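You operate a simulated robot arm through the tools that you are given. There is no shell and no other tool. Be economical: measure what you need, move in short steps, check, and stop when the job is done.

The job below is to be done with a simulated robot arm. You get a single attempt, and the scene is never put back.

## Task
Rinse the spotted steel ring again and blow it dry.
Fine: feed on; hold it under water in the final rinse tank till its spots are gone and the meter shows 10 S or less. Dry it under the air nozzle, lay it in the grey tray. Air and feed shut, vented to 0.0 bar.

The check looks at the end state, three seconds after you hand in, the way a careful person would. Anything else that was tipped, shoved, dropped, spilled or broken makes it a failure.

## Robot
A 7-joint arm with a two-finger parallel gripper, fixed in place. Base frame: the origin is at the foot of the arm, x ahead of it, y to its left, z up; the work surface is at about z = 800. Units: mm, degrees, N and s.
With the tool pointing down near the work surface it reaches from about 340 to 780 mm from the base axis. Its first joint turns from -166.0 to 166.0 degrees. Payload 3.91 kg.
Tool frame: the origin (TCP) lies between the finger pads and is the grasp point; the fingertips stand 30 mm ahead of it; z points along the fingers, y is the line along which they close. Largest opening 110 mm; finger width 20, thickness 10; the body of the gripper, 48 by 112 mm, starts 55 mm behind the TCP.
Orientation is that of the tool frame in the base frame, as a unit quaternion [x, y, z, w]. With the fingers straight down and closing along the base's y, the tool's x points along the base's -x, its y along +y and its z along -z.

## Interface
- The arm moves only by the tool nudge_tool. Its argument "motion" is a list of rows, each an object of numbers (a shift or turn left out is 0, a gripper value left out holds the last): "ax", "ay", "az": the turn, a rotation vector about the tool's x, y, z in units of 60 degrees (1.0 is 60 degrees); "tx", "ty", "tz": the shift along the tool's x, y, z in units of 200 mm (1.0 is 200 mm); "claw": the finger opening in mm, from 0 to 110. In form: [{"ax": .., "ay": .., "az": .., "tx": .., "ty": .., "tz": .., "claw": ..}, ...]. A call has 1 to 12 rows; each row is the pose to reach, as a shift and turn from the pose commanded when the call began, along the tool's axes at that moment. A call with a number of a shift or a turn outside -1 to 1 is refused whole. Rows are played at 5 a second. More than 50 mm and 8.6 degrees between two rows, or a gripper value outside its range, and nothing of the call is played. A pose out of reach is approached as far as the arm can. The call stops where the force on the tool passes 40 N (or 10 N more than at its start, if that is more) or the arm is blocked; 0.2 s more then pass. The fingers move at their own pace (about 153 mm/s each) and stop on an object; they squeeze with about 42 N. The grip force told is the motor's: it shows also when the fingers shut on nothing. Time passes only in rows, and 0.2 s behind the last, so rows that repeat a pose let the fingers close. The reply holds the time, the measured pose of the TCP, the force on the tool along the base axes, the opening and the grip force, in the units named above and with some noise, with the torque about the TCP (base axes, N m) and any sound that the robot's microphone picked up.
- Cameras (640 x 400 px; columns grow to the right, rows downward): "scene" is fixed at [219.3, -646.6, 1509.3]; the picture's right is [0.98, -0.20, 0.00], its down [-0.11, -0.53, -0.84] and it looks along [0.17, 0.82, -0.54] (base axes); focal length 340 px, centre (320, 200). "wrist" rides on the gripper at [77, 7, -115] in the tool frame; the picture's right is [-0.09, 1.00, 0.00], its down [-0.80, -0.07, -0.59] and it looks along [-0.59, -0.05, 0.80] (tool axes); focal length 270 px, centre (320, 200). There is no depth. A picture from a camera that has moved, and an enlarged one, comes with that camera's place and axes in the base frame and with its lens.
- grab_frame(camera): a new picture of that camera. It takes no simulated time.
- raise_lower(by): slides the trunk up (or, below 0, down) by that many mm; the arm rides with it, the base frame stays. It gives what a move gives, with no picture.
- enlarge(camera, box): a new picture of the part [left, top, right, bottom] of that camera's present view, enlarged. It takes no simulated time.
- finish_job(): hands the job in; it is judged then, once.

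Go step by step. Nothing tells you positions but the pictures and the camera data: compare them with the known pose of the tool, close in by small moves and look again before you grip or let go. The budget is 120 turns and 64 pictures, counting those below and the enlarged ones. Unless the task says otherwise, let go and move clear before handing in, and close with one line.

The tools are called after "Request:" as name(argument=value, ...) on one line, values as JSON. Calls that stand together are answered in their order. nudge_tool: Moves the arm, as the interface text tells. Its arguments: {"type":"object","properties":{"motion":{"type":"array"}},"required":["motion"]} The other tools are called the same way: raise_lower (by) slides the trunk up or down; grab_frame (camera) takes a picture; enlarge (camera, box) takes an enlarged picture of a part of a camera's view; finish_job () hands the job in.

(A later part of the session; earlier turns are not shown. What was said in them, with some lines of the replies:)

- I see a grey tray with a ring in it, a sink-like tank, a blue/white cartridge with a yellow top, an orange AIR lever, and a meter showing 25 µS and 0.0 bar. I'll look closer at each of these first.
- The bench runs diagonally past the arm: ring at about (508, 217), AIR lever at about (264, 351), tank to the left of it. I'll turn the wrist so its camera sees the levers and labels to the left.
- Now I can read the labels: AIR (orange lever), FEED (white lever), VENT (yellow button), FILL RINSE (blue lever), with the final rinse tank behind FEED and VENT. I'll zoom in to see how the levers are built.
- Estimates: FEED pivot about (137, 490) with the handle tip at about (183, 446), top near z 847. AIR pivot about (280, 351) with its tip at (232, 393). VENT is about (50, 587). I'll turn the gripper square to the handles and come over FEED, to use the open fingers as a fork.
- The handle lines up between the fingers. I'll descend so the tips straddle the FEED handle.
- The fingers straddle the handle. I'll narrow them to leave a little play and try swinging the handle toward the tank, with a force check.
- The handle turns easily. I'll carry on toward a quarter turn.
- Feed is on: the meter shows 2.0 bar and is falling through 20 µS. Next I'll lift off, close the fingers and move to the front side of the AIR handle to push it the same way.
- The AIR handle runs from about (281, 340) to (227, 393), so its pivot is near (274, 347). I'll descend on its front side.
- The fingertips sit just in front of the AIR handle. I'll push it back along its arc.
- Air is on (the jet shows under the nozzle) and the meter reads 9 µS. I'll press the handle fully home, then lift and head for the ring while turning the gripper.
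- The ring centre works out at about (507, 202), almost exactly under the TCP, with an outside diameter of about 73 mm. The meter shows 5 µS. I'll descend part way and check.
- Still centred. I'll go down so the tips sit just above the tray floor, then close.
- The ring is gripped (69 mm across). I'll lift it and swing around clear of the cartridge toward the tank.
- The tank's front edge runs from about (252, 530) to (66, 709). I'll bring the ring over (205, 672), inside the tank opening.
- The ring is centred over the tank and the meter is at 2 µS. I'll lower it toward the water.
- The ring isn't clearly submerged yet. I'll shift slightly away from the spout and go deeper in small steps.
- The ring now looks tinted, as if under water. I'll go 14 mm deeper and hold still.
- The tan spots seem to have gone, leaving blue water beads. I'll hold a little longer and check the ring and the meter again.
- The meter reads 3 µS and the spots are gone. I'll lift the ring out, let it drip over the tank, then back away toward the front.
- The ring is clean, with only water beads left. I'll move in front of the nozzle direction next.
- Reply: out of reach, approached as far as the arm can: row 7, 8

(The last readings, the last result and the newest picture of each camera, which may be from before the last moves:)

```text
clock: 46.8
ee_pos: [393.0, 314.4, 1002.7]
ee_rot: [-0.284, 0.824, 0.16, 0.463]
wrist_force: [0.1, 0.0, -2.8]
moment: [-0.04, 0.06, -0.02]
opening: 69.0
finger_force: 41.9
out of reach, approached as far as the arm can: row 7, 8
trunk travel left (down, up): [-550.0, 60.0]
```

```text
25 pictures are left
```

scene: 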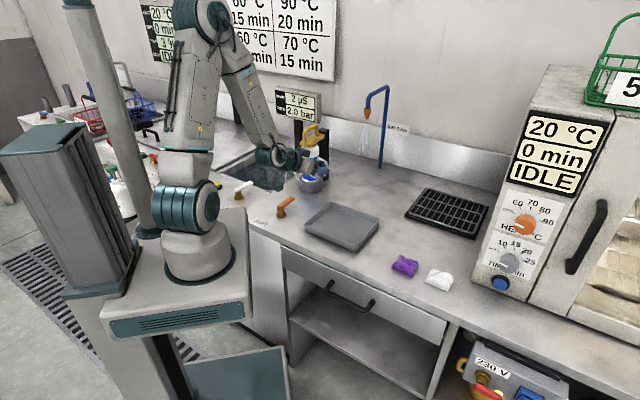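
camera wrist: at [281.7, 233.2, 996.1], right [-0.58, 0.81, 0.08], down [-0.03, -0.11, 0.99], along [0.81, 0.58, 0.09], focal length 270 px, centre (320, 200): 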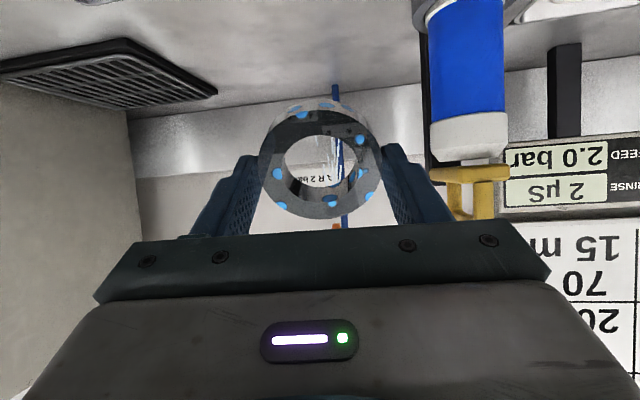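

With both views, the nozzle tip triangulates to about (636, 515, 1078), with the ring tilted toward it and the gripper body behind. I'll advance partway along the azimuth.

Request:
nudge_tool(motion=[{"tz": 0.18, "tx": -0.12}, {"tz": 0.36, "tx": -0.24, "ty": 0.005}, {"tz": 0.54, "tx": -0.36, "ty": 0.01}, {"tz": 0.72, "tx": -0.48, "ty": 0.015}, {"tz": 0.72, "tx": -0.48, "ty": 0.015}])

Request:
grab_frame(camera="wrist")

Request:
enlarge(camera="scene", box=[270, 70, 430, 220])

```text
clock: 48.0
ee_pos: [527.3, 419.7, 1008.8]
ee_rot: [-0.286, 0.824, 0.162, 0.462]
wrist_force: [0.1, 0.3, -3.5]
moment: [-0.04, 0.04, 0.01]
opening: 69.1
finger_force: 42.0
trunk travel left (down, up): [-550.0, 60.0]
```

```text
24 pictures are left
camera wrist: at [416.2, 339.8, 1003.0], right [-0.58, 0.81, 0.08], down [-0.03, -0.11, 0.99], along [0.81, 0.58, 0.09], focal length 270 px, centre (320, 200)
```

wrist: 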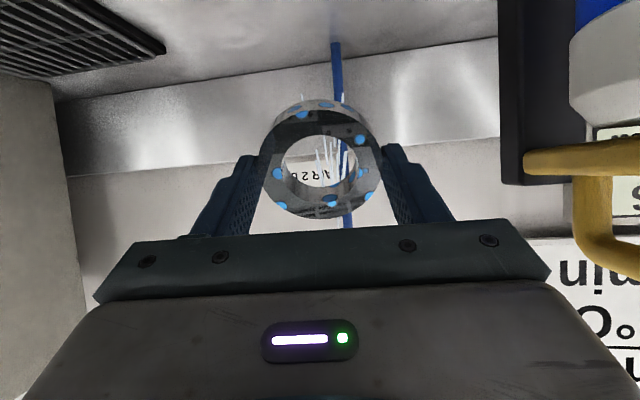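

```text
2.67 times, centred on (350, 145) of scene
camera zoom: at [219.3, -646.6, 1509.3], right [0.98, -0.2, 0.0], down [-0.11, -0.53, -0.84], along [0.17, 0.82, -0.54], focal length 908 px, centre (240, 347)
```

zoom: 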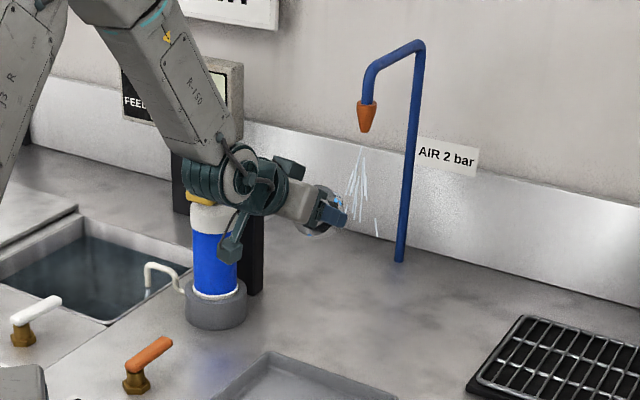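

The advance is clean, but the wrist would pass close to the cartridge. I'll yaw the tool about 20° so the wrist stays farther away, then look again.

Request:
nudge_tool(motion=[{"ax": 0.095, "az": 0.058}, {"ax": 0.19, "az": 0.116}, {"ax": 0.285, "az": 0.173}, {"ax": 0.285, "az": 0.173}])

Request:
grab_frame(camera="wrist")

```text
clock: 49.0
ee_pos: [525.4, 421.0, 1007.9]
ee_rot: [-0.139, 0.861, 0.079, 0.483]
wrist_force: [0.9, 0.0, -3.4]
moment: [-0.03, 0.05, -0.02]
opening: 69.2
finger_force: 41.7
trunk travel left (down, up): [-550.0, 60.0]
```

```text
22 pictures are left
camera wrist: at [395.2, 384.7, 1003.0], right [-0.27, 0.96, 0.08], down [-0.06, -0.1, 0.99], along [0.96, 0.26, 0.09], focal length 270 px, centre (320, 200)
```

wrist: 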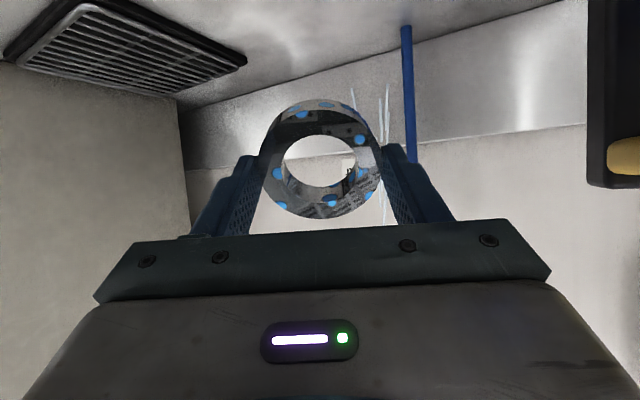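

The jet lines up with the (636, 515) estimate. I'll move most of the way in and check clearance.

Request:
nudge_tool(motion=[{"tz": 0.12, "tx": -0.085, "ty": 0.068}, {"tz": 0.24, "tx": -0.17, "ty": 0.136}, {"tz": 0.35, "tx": -0.25, "ty": 0.21}, {"tz": 0.35, "tx": -0.25, "ty": 0.21}])

Request:
grab_frame(camera="wrist")

Request:
enlarge(camera="scene", box=[290, 70, 430, 200])

```text
clock: 50.0
ee_pos: [593.8, 491.3, 1014.1]
ee_rot: [-0.139, 0.861, 0.078, 0.483]
wrist_force: [-0.1, -0.3, -3.2]
moment: [-0.03, 0.1, -0.01]
opening: 69.3
finger_force: 42.1
trunk travel left (down, up): [-550.0, 60.0]
```

```text
21 pictures are left
camera wrist: at [462.2, 454.0, 1009.6], right [-0.27, 0.96, 0.08], down [-0.06, -0.1, 0.99], along [0.96, 0.26, 0.09], focal length 270 px, centre (320, 200)
```

wrist: 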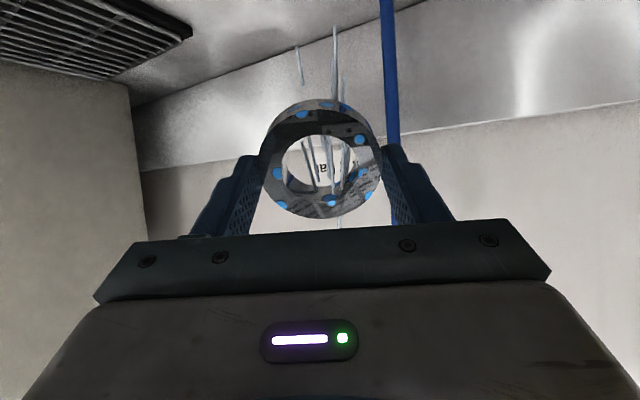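

```text
3.08 times, centred on (360, 135) of scene
camera zoom: at [219.3, -646.6, 1509.3], right [0.98, -0.2, 0.0], down [-0.11, -0.53, -0.84], along [0.17, 0.82, -0.54], focal length 1047 px, centre (197, 400)
```

zoom: 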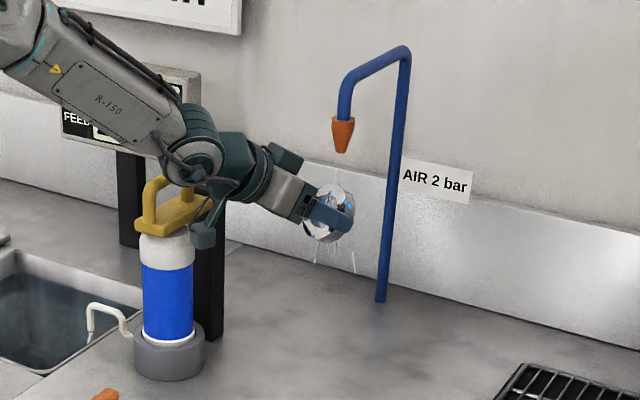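

The jet falls just behind the ring. One more 30 mm step puts the ring into it, and then I'll hold.

Request:
nudge_tool(motion=[{"tz": 0.06, "tx": -0.04, "ty": 0.03}, {"tz": 0.12, "tx": -0.08, "ty": 0.06}, {"tz": 0.12, "tx": -0.08, "ty": 0.06}, {"tz": 0.12, "tx": -0.08, "ty": 0.06}, {"tz": 0.12, "tx": -0.08, "ty": 0.06}, {"tz": 0.12, "tx": -0.08, "ty": 0.06}, {"tz": 0.12, "tx": -0.08, "ty": 0.06}, {"tz": 0.12, "tx": -0.08, "ty": 0.06}, {"tz": 0.12, "tx": -0.08, "ty": 0.06}, {"tz": 0.12, "tx": -0.08, "ty": 0.06}])

Request:
grab_frame(camera="wrist")

Request:
enlarge(camera="scene", box=[290, 70, 430, 200])

```text
clock: 52.2
ee_pos: [617.3, 511.0, 1016.4]
ee_rot: [-0.139, 0.861, 0.079, 0.483]
wrist_force: [-1.0, 0.2, -3.3]
moment: [-0.04, 0.09, 0.01]
opening: 69.1
finger_force: 42.0
trunk travel left (down, up): [-550.0, 60.0]
```

```text
19 pictures are left
camera wrist: at [486.3, 473.3, 1011.3], right [-0.27, 0.96, 0.08], down [-0.06, -0.1, 0.99], along [0.96, 0.26, 0.09], focal length 270 px, centre (320, 200)
```

wrist: 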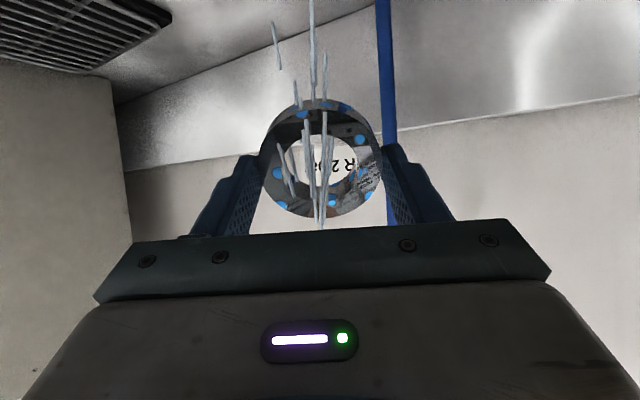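

```text
3.08 times, centred on (360, 135) of scene
camera zoom: at [219.3, -646.6, 1509.3], right [0.98, -0.2, 0.0], down [-0.11, -0.53, -0.84], along [0.17, 0.82, -0.54], focal length 1047 px, centre (197, 400)
```

zoom: 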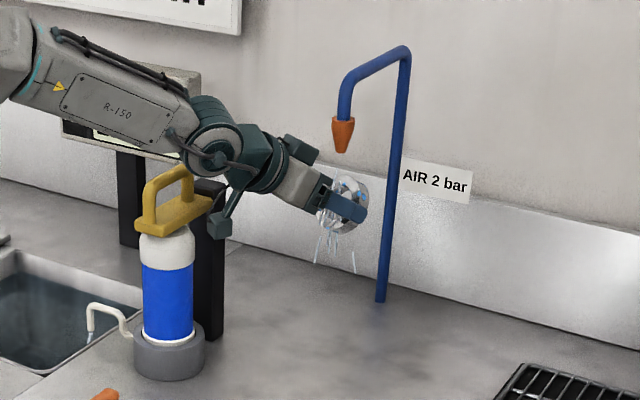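

The jet streaks now fall across the ring's upward face. I'll hold for several seconds and then check the beads.

Request:
nudge_tool(motion=[{"tz": 0}, {"tz": 0}, {"tz": 0}, {"tz": 0}, {"tz": 0}, {"tz": 0}, {"tz": 0}, {"tz": 0}, {"tz": 0}, {"tz": 0}, {"tz": 0}, {"tz": 0}])

Request:
nudge_tool(motion=[{"tz": 0}, {"tz": 0}, {"tz": 0}, {"tz": 0}, {"tz": 0}, {"tz": 0}, {"tz": 0}, {"tz": 0}, {"tz": 0}, {"tz": 0}, {"tz": 0}, {"tz": 0}])

Request:
enlarge(camera="wrist", box=[220, 70, 420, 240])

```text
clock: 54.8
ee_pos: [619.2, 510.8, 1017.5]
ee_rot: [-0.139, 0.861, 0.079, 0.482]
wrist_force: [0.6, -0.6, -3.0]
moment: [-0.03, 0.07, 0.01]
opening: 69.0
finger_force: 41.6
trunk travel left (down, up): [-550.0, 60.0]
```

```text
clock: 57.4
ee_pos: [617.8, 508.5, 1015.6]
ee_rot: [-0.139, 0.861, 0.078, 0.483]
wrist_force: [-0.2, -0.7, -3.3]
moment: [-0.02, 0.07, -0.02]
opening: 69.5
finger_force: 41.7
trunk travel left (down, up): [-550.0, 60.0]
```

```text
2.35 times, centred on (320, 155) of wrist
camera zoom: at [486.3, 473.3, 1011.3], right [-0.27, 0.96, 0.08], down [-0.06, -0.1, 0.99], along [0.96, 0.26, 0.09], focal length 636 px, centre (320, 306)
```

zoom: 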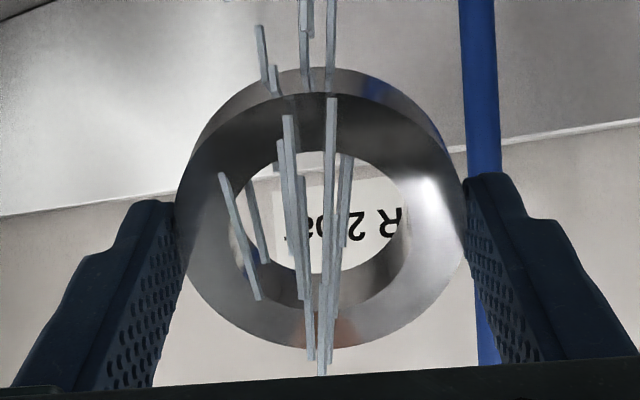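

All the beads are gone and the ring is dry. I'll retreat the way I came and continue toward the tray.

Request:
nudge_tool(motion=[{"tz": -0.12, "tx": 0.085, "ty": -0.068}, {"tz": -0.24, "tx": 0.17, "ty": -0.136}, {"tz": -0.36, "tx": 0.25, "ty": -0.205}, {"tz": -0.4725, "tx": 0.335, "ty": -0.272}, {"tz": -0.57, "tx": 0.395, "ty": -0.445}, {"tz": -0.67, "tx": 0.455, "ty": -0.62}, {"tz": -0.77, "tx": 0.515, "ty": -0.79}, {"tz": -0.87, "tx": 0.575, "ty": -0.967}, {"tz": -0.87, "tx": 0.575, "ty": -0.967}])

Request:
nudge_tool(motion=[{"ay": 0.14}, {"ay": 0.28}, {"ay": 0.42}, {"ay": 0.56}, {"ay": 0.7}, {"ay": 0.84}, {"ay": 0.977}, {"ay": 0.977}])

```text
clock: 59.4
ee_pos: [479.3, 260.5, 1006.3]
ee_rot: [-0.14, 0.86, 0.08, 0.484]
wrist_force: [-0.4, -0.3, -4.0]
moment: [-0.01, 0.07, 0.02]
opening: 69.2
finger_force: 42.0
trunk travel left (down, up): [-550.0, 60.0]
```

```text
clock: 61.2
ee_pos: [480.4, 260.4, 1008.8]
ee_rot: [-0.16, 0.987, 0.0, 0.0]
wrist_force: [0.1, -0.2, -4.1]
moment: [0.01, 0.0, 0.0]
opening: 68.9
finger_force: 41.7
trunk travel left (down, up): [-550.0, 60.0]
```

Request:
nudge_tool(motion=[{"az": 0.14, "ty": -0.037, "tz": 0.07}, {"az": 0.28, "ty": -0.074, "tz": 0.14}, {"az": 0.42, "ty": -0.11, "tz": 0.21}, {"az": 0.56, "ty": -0.148, "tz": 0.28}, {"az": 0.7, "ty": -0.185, "tz": 0.35}, {"az": 0.84, "ty": -0.222, "tz": 0.42}, {"az": 0.98, "tx": -0.017, "ty": -0.259, "tz": 0.5}, {"az": 0.99, "tx": -0.017, "ty": -0.259, "tz": 0.5}])

Request:
grab_frame(camera="wrist")

```text
clock: 63.0
ee_pos: [500.3, 213.0, 908.2]
ee_rot: [0.351, 0.937, 0.0, 0.0]
wrist_force: [0.3, -0.2, -2.6]
moment: [0.02, 0.01, -0.04]
opening: 69.0
finger_force: 41.7
trunk travel left (down, up): [-550.0, 60.0]
```

```text
16 pictures are left
camera wrist: at [448.6, 268.9, 1023.0], right [0.72, 0.69, 0.0], down [0.56, -0.58, 0.59], along [0.41, -0.43, -0.81], focal length 270 px, centre (320, 200)
```

wrist: 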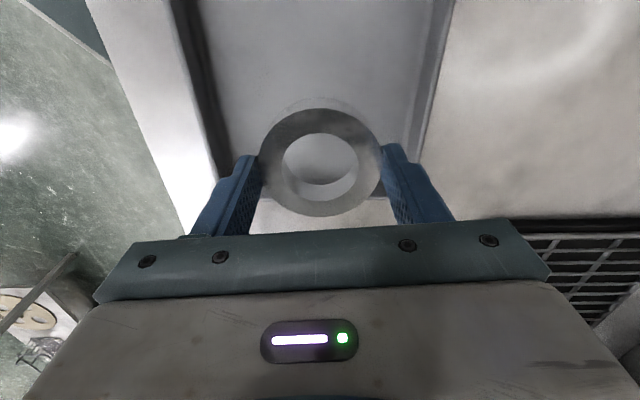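

The ring is dry and over the tray. I'll set it down at the height where it was picked up, then release it.

Request:
nudge_tool(motion=[{"tz": 0.12}, {"tz": 0.24}, {"tz": 0.31}, {"tz": 0.345}, {"tz": 0.345}, {"tz": 0.345, "claw": 74}, {"tz": 0.345, "claw": 80}, {"tz": 0.345, "claw": 92}, {"tz": 0.345, "claw": 92}])

Request:
nudge_tool(motion=[{"tz": -0.1}, {"tz": -0.25}, {"tz": -0.45}, {"tz": -0.65}, {"tz": -0.8}, {"tz": -0.8}])

Request:
grab_frame(camera="wrist")

```text
clock: 65.0
ee_pos: [499.4, 213.9, 838.5]
ee_rot: [0.35, 0.937, 0.001, -0.001]
wrist_force: [-0.5, 0.9, 0.7]
moment: [-0.02, 0.01, -0.05]
opening: 91.9
finger_force: 0.1
trunk travel left (down, up): [-550.0, 60.0]
```

```text
clock: 66.4
ee_pos: [501.6, 212.8, 996.7]
ee_rot: [0.349, 0.937, 0.0, -0.001]
wrist_force: [-0.2, 0.1, -0.2]
moment: [-0.02, 0.0, 0.01]
opening: 91.8
finger_force: 0.0
trunk travel left (down, up): [-550.0, 60.0]
```

```text
15 pictures are left
camera wrist: at [450.0, 268.2, 1113.7], right [0.72, 0.69, 0.0], down [0.56, -0.58, 0.59], along [0.41, -0.43, -0.81], focal length 270 px, centre (320, 200)
```

wrist: 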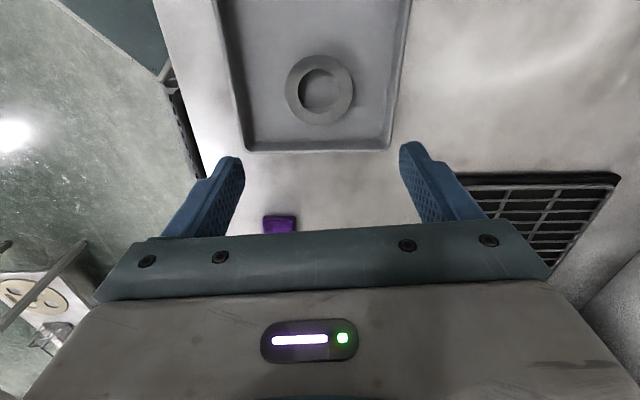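

The ring lies flat in the grey tray. Next I'll shut the AIR lever by pushing from the tray side of its handle.

Request:
nudge_tool(motion=[{"tx": 0.2, "claw": 0}, {"tx": 0.4}, {"tx": 0.6}, {"tx": 0.8}, {"tx": 0.98, "ty": -0.015}, {"tx": 1.0, "ty": -0.03}])

Request:
nudge_tool(motion=[{"tx": 0.13}, {"tx": 0.13}])

Request:
grab_frame(camera="wrist")

```text
clock: 67.8
ee_pos: [347.0, 338.6, 998.0]
ee_rot: [0.35, 0.937, 0.0, -0.002]
wrist_force: [0.0, -0.6, -0.3]
moment: [-0.02, 0.02, 0.01]
opening: 0.1
finger_force: 37.9
trunk travel left (down, up): [-550.0, 60.0]
```

```text
clock: 68.4
ee_pos: [328.3, 355.8, 999.5]
ee_rot: [0.351, 0.936, 0.001, -0.002]
wrist_force: [0.3, -0.2, -0.1]
moment: [-0.05, 0.0, -0.02]
opening: 0.1
finger_force: 37.7
trunk travel left (down, up): [-550.0, 60.0]
```

```text
14 pictures are left
camera wrist: at [275.4, 411.4, 1114.5], right [0.72, 0.69, 0.0], down [0.56, -0.58, 0.59], along [0.41, -0.43, -0.81], focal length 270 px, centre (320, 200)
```

wrist: 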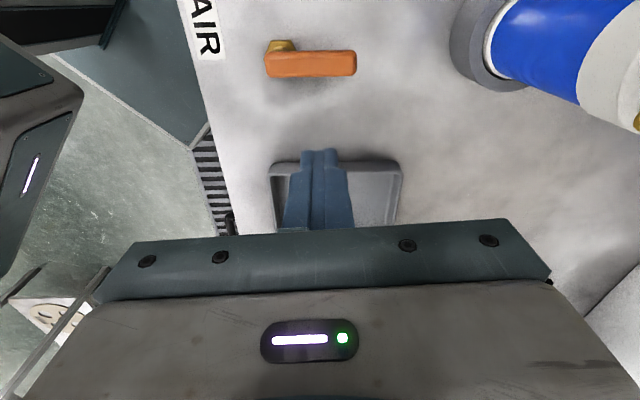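

Finger position is good, beside the AIR handle on the tray side. I'll descend and sweep the handle back.

Request:
nudge_tool(motion=[{"tx": -0.02, "ty": 0.03, "tz": 0.15}, {"tx": -0.02, "ty": 0.03, "tz": 0.35}, {"tx": -0.02, "ty": 0.03, "tz": 0.55}, {"tx": -0.02, "ty": 0.03, "tz": 0.705}, {"tx": -0.02, "ty": 0.03, "tz": 0.705}])

Request:
grab_frame(camera="wrist")

```text
clock: 69.6
ee_pos: [331.8, 359.5, 858.5]
ee_rot: [0.35, 0.937, 0.001, 0.0]
wrist_force: [0.7, -0.6, -0.2]
moment: [-0.01, -0.01, 0.03]
opening: 0.3
finger_force: 38.1
trunk travel left (down, up): [-550.0, 60.0]
```

```text
13 pictures are left
camera wrist: at [279.6, 415.8, 974.2], right [0.72, 0.69, 0.0], down [0.56, -0.58, 0.59], along [0.41, -0.43, -0.81], focal length 270 px, centre (320, 200)
```

wrist: 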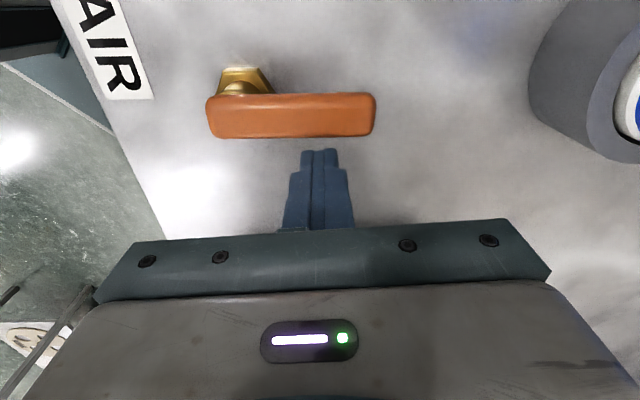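

Request:
nudge_tool(motion=[{"tx": 0.08}, {"tx": 0.1165, "ty": 0.0175}, {"tx": 0.155, "ty": 0.027}, {"tx": 0.195, "ty": 0.03}, {"tx": 0.234, "ty": 0.025}, {"tx": 0.2725, "ty": 0.0145}, {"tx": 0.308, "ty": -0.0035}, {"tx": 0.34, "ty": -0.0265}, {"tx": 0.368, "ty": -0.055}, {"tx": 0.39, "ty": -0.0885}, {"tx": 0.39, "ty": -0.0885}])

Request:
grab_frame(camera="wrist")

Request:
enlarge(camera="scene", box=[220, 70, 420, 250])

```text
clock: 72.0
ee_pos: [261.7, 398.0, 858.3]
ee_rot: [0.35, 0.937, 0.0, -0.001]
wrist_force: [1.3, -0.7, 0.8]
moment: [0.03, 0.0, -0.01]
opening: 0.1
finger_force: 37.3
trunk travel left (down, up): [-550.0, 60.0]
```

```text
12 pictures are left
camera wrist: at [209.3, 453.2, 973.9], right [0.72, 0.69, 0.0], down [0.56, -0.58, 0.59], along [0.41, -0.43, -0.81], focal length 270 px, centre (320, 200)
```

wrist: 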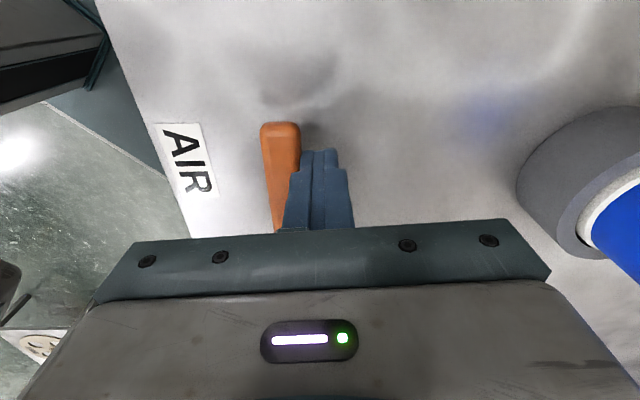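

```text
2.22 times, centred on (320, 160) of scene
camera zoom: at [219.3, -646.6, 1509.3], right [0.98, -0.2, 0.0], down [-0.11, -0.53, -0.84], along [0.17, 0.82, -0.54], focal length 756 px, centre (320, 289)
```

zoom: 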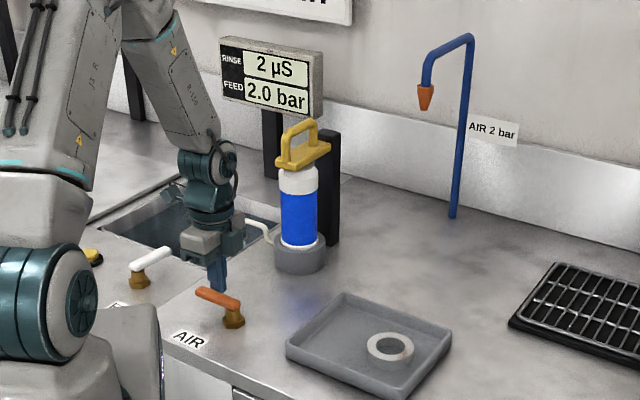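

Air is off. I'll give its handle a small final push home, then lift and move to the left side of the FEED handle.

Request:
nudge_tool(motion=[{"ty": -0.02}, {"ty": -0.045}, {"ty": -0.045}, {"ty": 0.05}, {"ty": 0.05, "tz": -0.2}, {"ty": 0.05, "tz": -0.4}, {"ty": 0.05, "tz": -0.5}])

Request:
nudge_tool(motion=[{"tx": 0.19, "ty": 0.02}, {"tx": 0.38, "ty": 0.04}, {"tx": 0.57, "ty": 0.055}, {"tx": 0.76, "ty": 0.07}, {"tx": 0.944, "ty": 0.085}, {"tx": 0.944, "ty": 0.085}])

Request:
grab_frame(camera="wrist")

```text
clock: 73.6
ee_pos: [270.1, 401.9, 958.9]
ee_rot: [0.35, 0.937, 0.001, 0.0]
wrist_force: [-0.1, -0.7, 0.2]
moment: [0.02, -0.01, 0.05]
opening: 0.0
finger_force: 37.4
trunk travel left (down, up): [-550.0, 60.0]
```

```text
clock: 75.0
ee_pos: [136.7, 540.4, 959.4]
ee_rot: [0.352, 0.936, 0.001, -0.001]
wrist_force: [-1.1, 0.4, 0.1]
moment: [0.02, -0.01, -0.02]
opening: 0.0
finger_force: 37.8
trunk travel left (down, up): [-550.0, 60.0]
```

```text
10 pictures are left
camera wrist: at [85.7, 596.5, 1075.2], right [0.72, 0.69, 0.0], down [0.56, -0.58, 0.59], along [0.41, -0.43, -0.8], focal length 270 px, centre (320, 200)
```

wrist: 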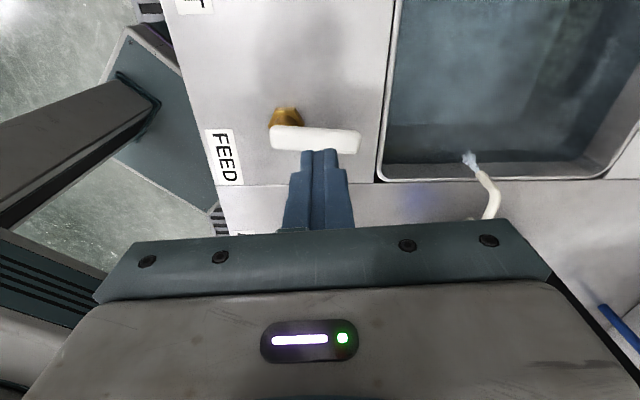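

The fingers would land just left of the handle. I'll add 8 mm clearance and slide a little toward the tip, then descend.

Request:
nudge_tool(motion=[{"tx": 0.045, "ty": 0.045}, {"tx": 0.045, "ty": 0.045, "tz": 0.2}, {"tx": 0.045, "ty": 0.045, "tz": 0.4}, {"tx": 0.045, "ty": 0.045, "tz": 0.505}, {"tx": 0.045, "ty": 0.045, "tz": 0.505}])

Request:
grab_frame(camera="wrist")

```text
clock: 76.2
ee_pos: [135.8, 554.5, 855.9]
ee_rot: [0.35, 0.937, 0.001, 0.0]
wrist_force: [-0.4, 0.1, -0.2]
moment: [0.02, -0.01, 0.01]
opening: 0.0
finger_force: 38.2
trunk travel left (down, up): [-550.0, 60.0]
```

```text
9 pictures are left
camera wrist: at [83.5, 609.0, 971.2], right [0.72, 0.69, 0.0], down [0.56, -0.58, 0.59], along [0.41, -0.43, -0.81], focal length 270 px, centre (320, 200)
```

wrist: 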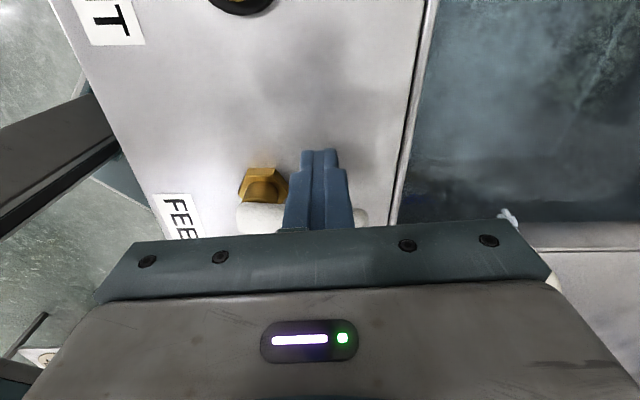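

Request:
nudge_tool(motion=[{"tx": -0.07, "ty": -0.015}, {"tx": -0.108}, {"tx": -0.1485, "ty": 0.01}, {"tx": -0.19, "ty": 0.012}, {"tx": -0.23, "ty": 0.0065}, {"tx": -0.27, "ty": -0.0055}, {"tx": -0.307, "ty": -0.025}, {"tx": -0.34, "ty": -0.05}, {"tx": -0.368, "ty": -0.08}, {"tx": -0.39, "ty": -0.115}, {"tx": -0.4, "ty": -0.135}, {"tx": -0.4, "ty": -0.135}])

Request:
grab_frame(camera="wrist")

Request:
enlarge(camera="scene", box=[210, 70, 390, 240])

```text
clock: 78.8
ee_pos: [178.9, 479.3, 857.7]
ee_rot: [0.351, 0.937, 0.001, -0.001]
wrist_force: [-0.4, 2.0, -0.8]
moment: [0.1, -0.01, 0.0]
opening: 0.0
finger_force: 38.4
trunk travel left (down, up): [-550.0, 60.0]
```

```text
8 pictures are left
camera wrist: at [127.4, 536.0, 972.6], right [0.72, 0.69, 0.0], down [0.56, -0.58, 0.59], along [0.41, -0.43, -0.8], focal length 270 px, centre (320, 200)
```

wrist: 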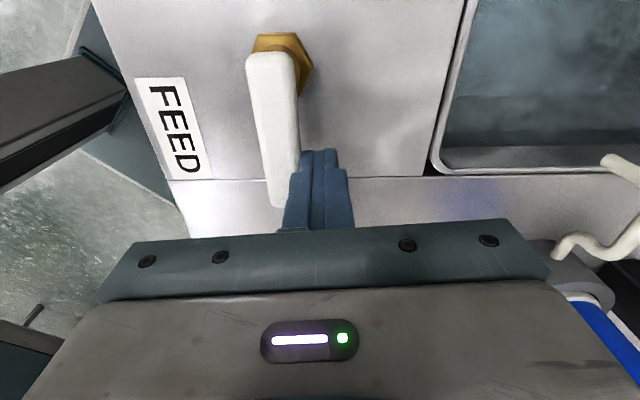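

```text
2.35 times, centred on (300, 155) of scene
camera zoom: at [219.3, -646.6, 1509.3], right [0.98, -0.2, 0.0], down [-0.11, -0.53, -0.84], along [0.17, 0.82, -0.54], focal length 801 px, centre (367, 306)
```

zoom: 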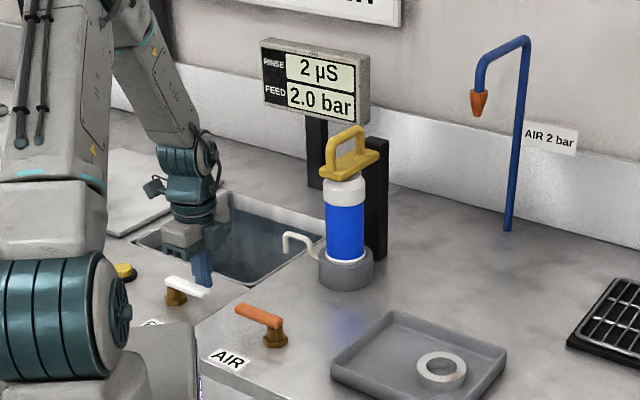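

The feed handle is back and the spout has stopped, leaving 2.0 bar to vent. I'll nudge the handle fully home, lift, and move over the VENT button at about (49, 587).

Request:
nudge_tool(motion=[{"ty": -0.02}, {"ty": -0.045}, {"ty": -0.045}, {"ty": 0.05}, {"ty": 0.05, "tz": -0.2}, {"ty": 0.05, "tz": -0.4}, {"tx": 0.21, "ty": 0.02, "tz": -0.45}, {"tx": 0.42, "ty": 0, "tz": -0.45}, {"tx": 0.63, "ty": -0.01, "tz": -0.45}, {"tx": 0.845, "ty": -0.0175, "tz": -0.45}, {"tx": 0.845, "ty": -0.0175, "tz": -0.45}])

Request:
grab_frame(camera="wrist")

```text
clock: 81.2
ee_pos: [51.6, 590.6, 948.5]
ee_rot: [0.352, 0.936, 0.0, -0.001]
wrist_force: [0.3, -0.8, -0.6]
moment: [0.0, 0.0, 0.0]
opening: 0.0
finger_force: 38.1
trunk travel left (down, up): [-550.0, 60.0]
```

```text
6 pictures are left
camera wrist: at [-1.3, 646.1, 1064.3], right [0.72, 0.69, 0.0], down [0.56, -0.58, 0.59], along [0.41, -0.43, -0.8], focal length 270 px, centre (320, 200)
```

wrist: 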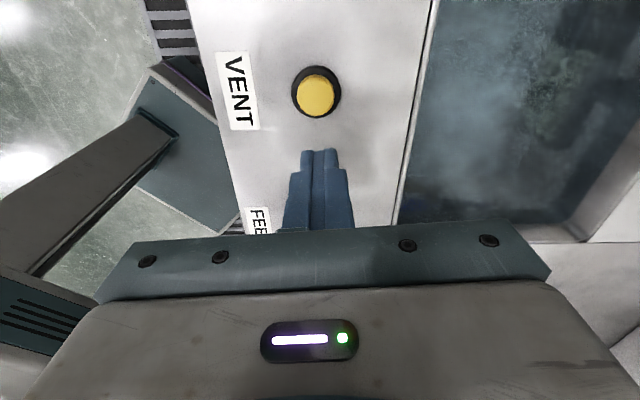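

The button centre comes out near (43, 593). I'll shift slightly and press down gently in small steps, then hold.

Request:
nudge_tool(motion=[{"tx": 0.04, "ty": -0.018, "tz": 0.2}, {"tx": 0.04, "ty": -0.018, "tz": 0.38}, {"tx": 0.04, "ty": -0.018, "tz": 0.42}, {"tx": 0.04, "ty": -0.018, "tz": 0.44}, {"tx": 0.04, "ty": -0.018, "tz": 0.455}, {"tx": 0.04, "ty": -0.018, "tz": 0.47}, {"tx": 0.04, "ty": -0.018, "tz": 0.48}, {"tx": 0.04, "ty": -0.018, "tz": 0.48}])

```text
clock: 83.0
ee_pos: [43.0, 592.5, 851.3]
ee_rot: [0.351, 0.937, 0.0, 0.0]
wrist_force: [-0.9, -0.3, 0.4]
moment: [-0.02, -0.01, 0.0]
opening: 0.0
finger_force: 37.6
trunk travel left (down, up): [-550.0, 60.0]
```

No contact yet with the tips at 821. I'll continue down in small steps.

Request:
nudge_tool(motion=[{"tz": 0.015}, {"tz": 0.03}, {"tz": 0.045}, {"tz": 0.06}, {"tz": 0.06}, {"tz": 0.06}, {"tz": 0.06}, {"tz": 0.06}])

Request:
enlarge(camera="scene", box=[130, 80, 330, 220])

```text
clock: 84.8
ee_pos: [41.8, 592.5, 842.4]
ee_rot: [0.351, 0.936, 0.002, -0.002]
wrist_force: [2.0, -0.7, 20.1]
moment: [0.0, -0.09, -0.03]
opening: 0.1
finger_force: 37.4
trunk travel left (down, up): [-550.0, 60.0]
heard: click
```

```text
2.86 times, centred on (230, 150) of scene
camera zoom: at [219.3, -646.6, 1509.3], right [0.98, -0.2, 0.0], down [-0.11, -0.53, -0.84], along [0.17, 0.82, -0.54], focal length 972 px, centre (577, 343)
```

zoom: 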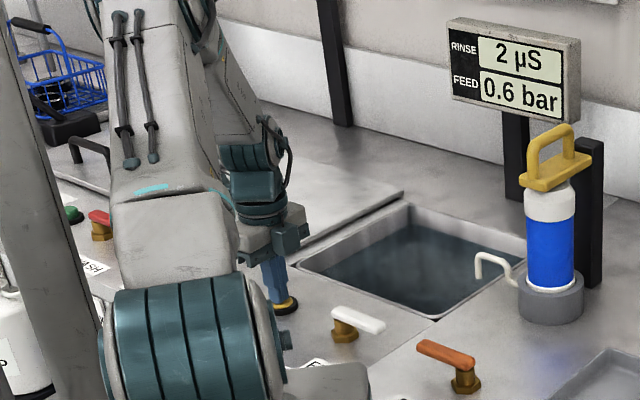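

Click: the pressure is already down to 0.6 bar and falling. I'll hold the button a bit longer.

Request:
nudge_tool(motion=[{"tz": 0}, {"tz": 0}, {"tz": 0}, {"tz": 0}, {"tz": 0}, {"tz": 0}, {"tz": 0}, {"tz": 0}, {"tz": 0}, {"tz": 0}])

Request:
nudge_tool(motion=[{"tz": -0.05}, {"tz": -0.2}, {"tz": -0.4}, {"tz": -0.6}, {"tz": -0.8}, {"tz": -0.95}, {"tz": -0.95}])

Request:
enlarge(camera="scene", box=[210, 70, 430, 250])

```text
clock: 87.0
ee_pos: [41.8, 591.2, 841.1]
ee_rot: [0.351, 0.937, 0.001, -0.001]
wrist_force: [4.1, 6.6, 24.3]
moment: [0.21, -0.11, -0.07]
opening: 0.0
finger_force: 37.4
trunk travel left (down, up): [-550.0, 60.0]
```

```text
clock: 88.6
ee_pos: [42.0, 592.5, 1030.4]
ee_rot: [0.351, 0.936, 0.0, -0.001]
wrist_force: [-0.5, 0.8, -0.4]
moment: [-0.01, 0.04, 0.04]
opening: 0.1
finger_force: 37.4
trunk travel left (down, up): [-550.0, 60.0]
```

```text
2.22 times, centred on (320, 160) of scene
camera zoom: at [219.3, -646.6, 1509.3], right [0.98, -0.2, 0.0], down [-0.11, -0.53, -0.84], along [0.17, 0.82, -0.54], focal length 756 px, centre (320, 289)
```

zoom: 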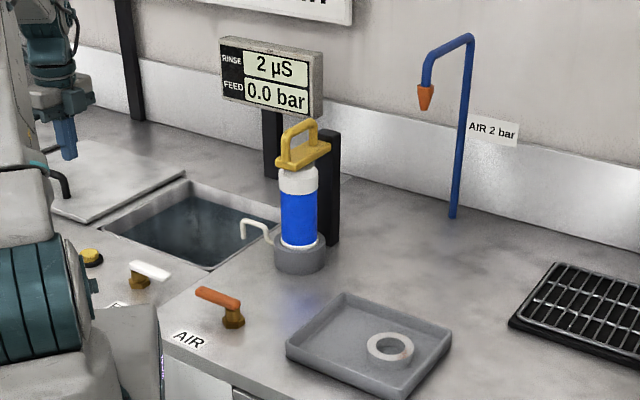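

The meter shows 0.0 bar and 2 µS, both levers are shut, and the ring is in the tray. I'll wait briefly to make sure the pressure stays down and check the ring once more.

Request:
nudge_tool(motion=[{"tz": 0}, {"tz": 0}, {"tz": 0}, {"tz": 0}, {"tz": 0}, {"tz": 0}, {"tz": 0}, {"tz": 0}, {"tz": 0}, {"tz": 0}])

Request:
enlarge(camera="scene", box=[240, 80, 400, 250])

Request:
enlarge(camera="scene", box=[325, 205, 385, 245])

```text
clock: 90.8
ee_pos: [43.3, 592.7, 1031.2]
ee_rot: [0.35, 0.937, 0.0, -0.001]
wrist_force: [0.9, -0.3, 0.5]
moment: [0.0, 0.02, 0.02]
opening: 0.1
finger_force: 38.0
trunk travel left (down, up): [-550.0, 60.0]
```

```text
2.35 times, centred on (320, 165) of scene
camera zoom: at [219.3, -646.6, 1509.3], right [0.98, -0.2, 0.0], down [-0.11, -0.53, -0.84], along [0.17, 0.82, -0.54], focal length 801 px, centre (320, 282)
```

zoom: 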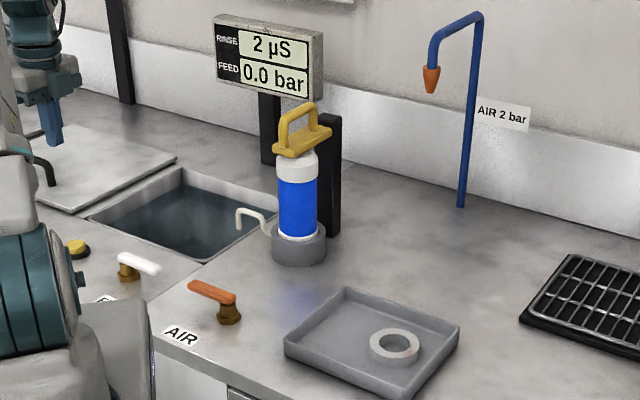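

```text
10.00 times, centred on (355, 225) of scene
camera zoom: at [219.3, -646.6, 1509.3], right [0.98, -0.2, 0.0], down [-0.11, -0.53, -0.84], along [0.17, 0.82, -0.54], focal length 3403 px, centre (-30, -50)
```

zoom: 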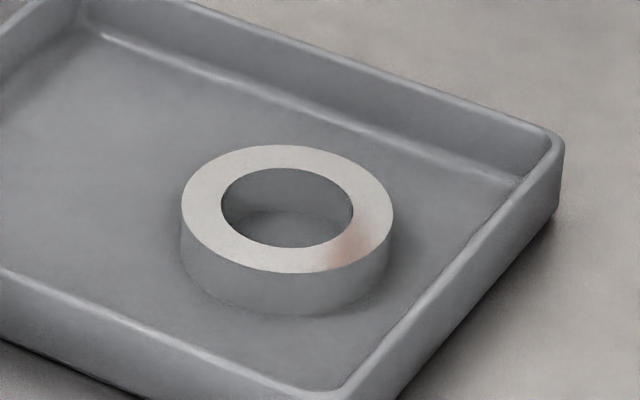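

The ring is clean and dry in the tray. The faint warm patch on it looks like a reflection. Pressure is holding at 0.0 bar with everything shut, so I'm handing in.

Request:
finish_job()

```text
The job is handed in.
```

The ring is rinsed (spots gone, meter at 2 µS), blown dry and lying in the grey tray; air and feed are shut and the feed is vented to 0.0 bar.
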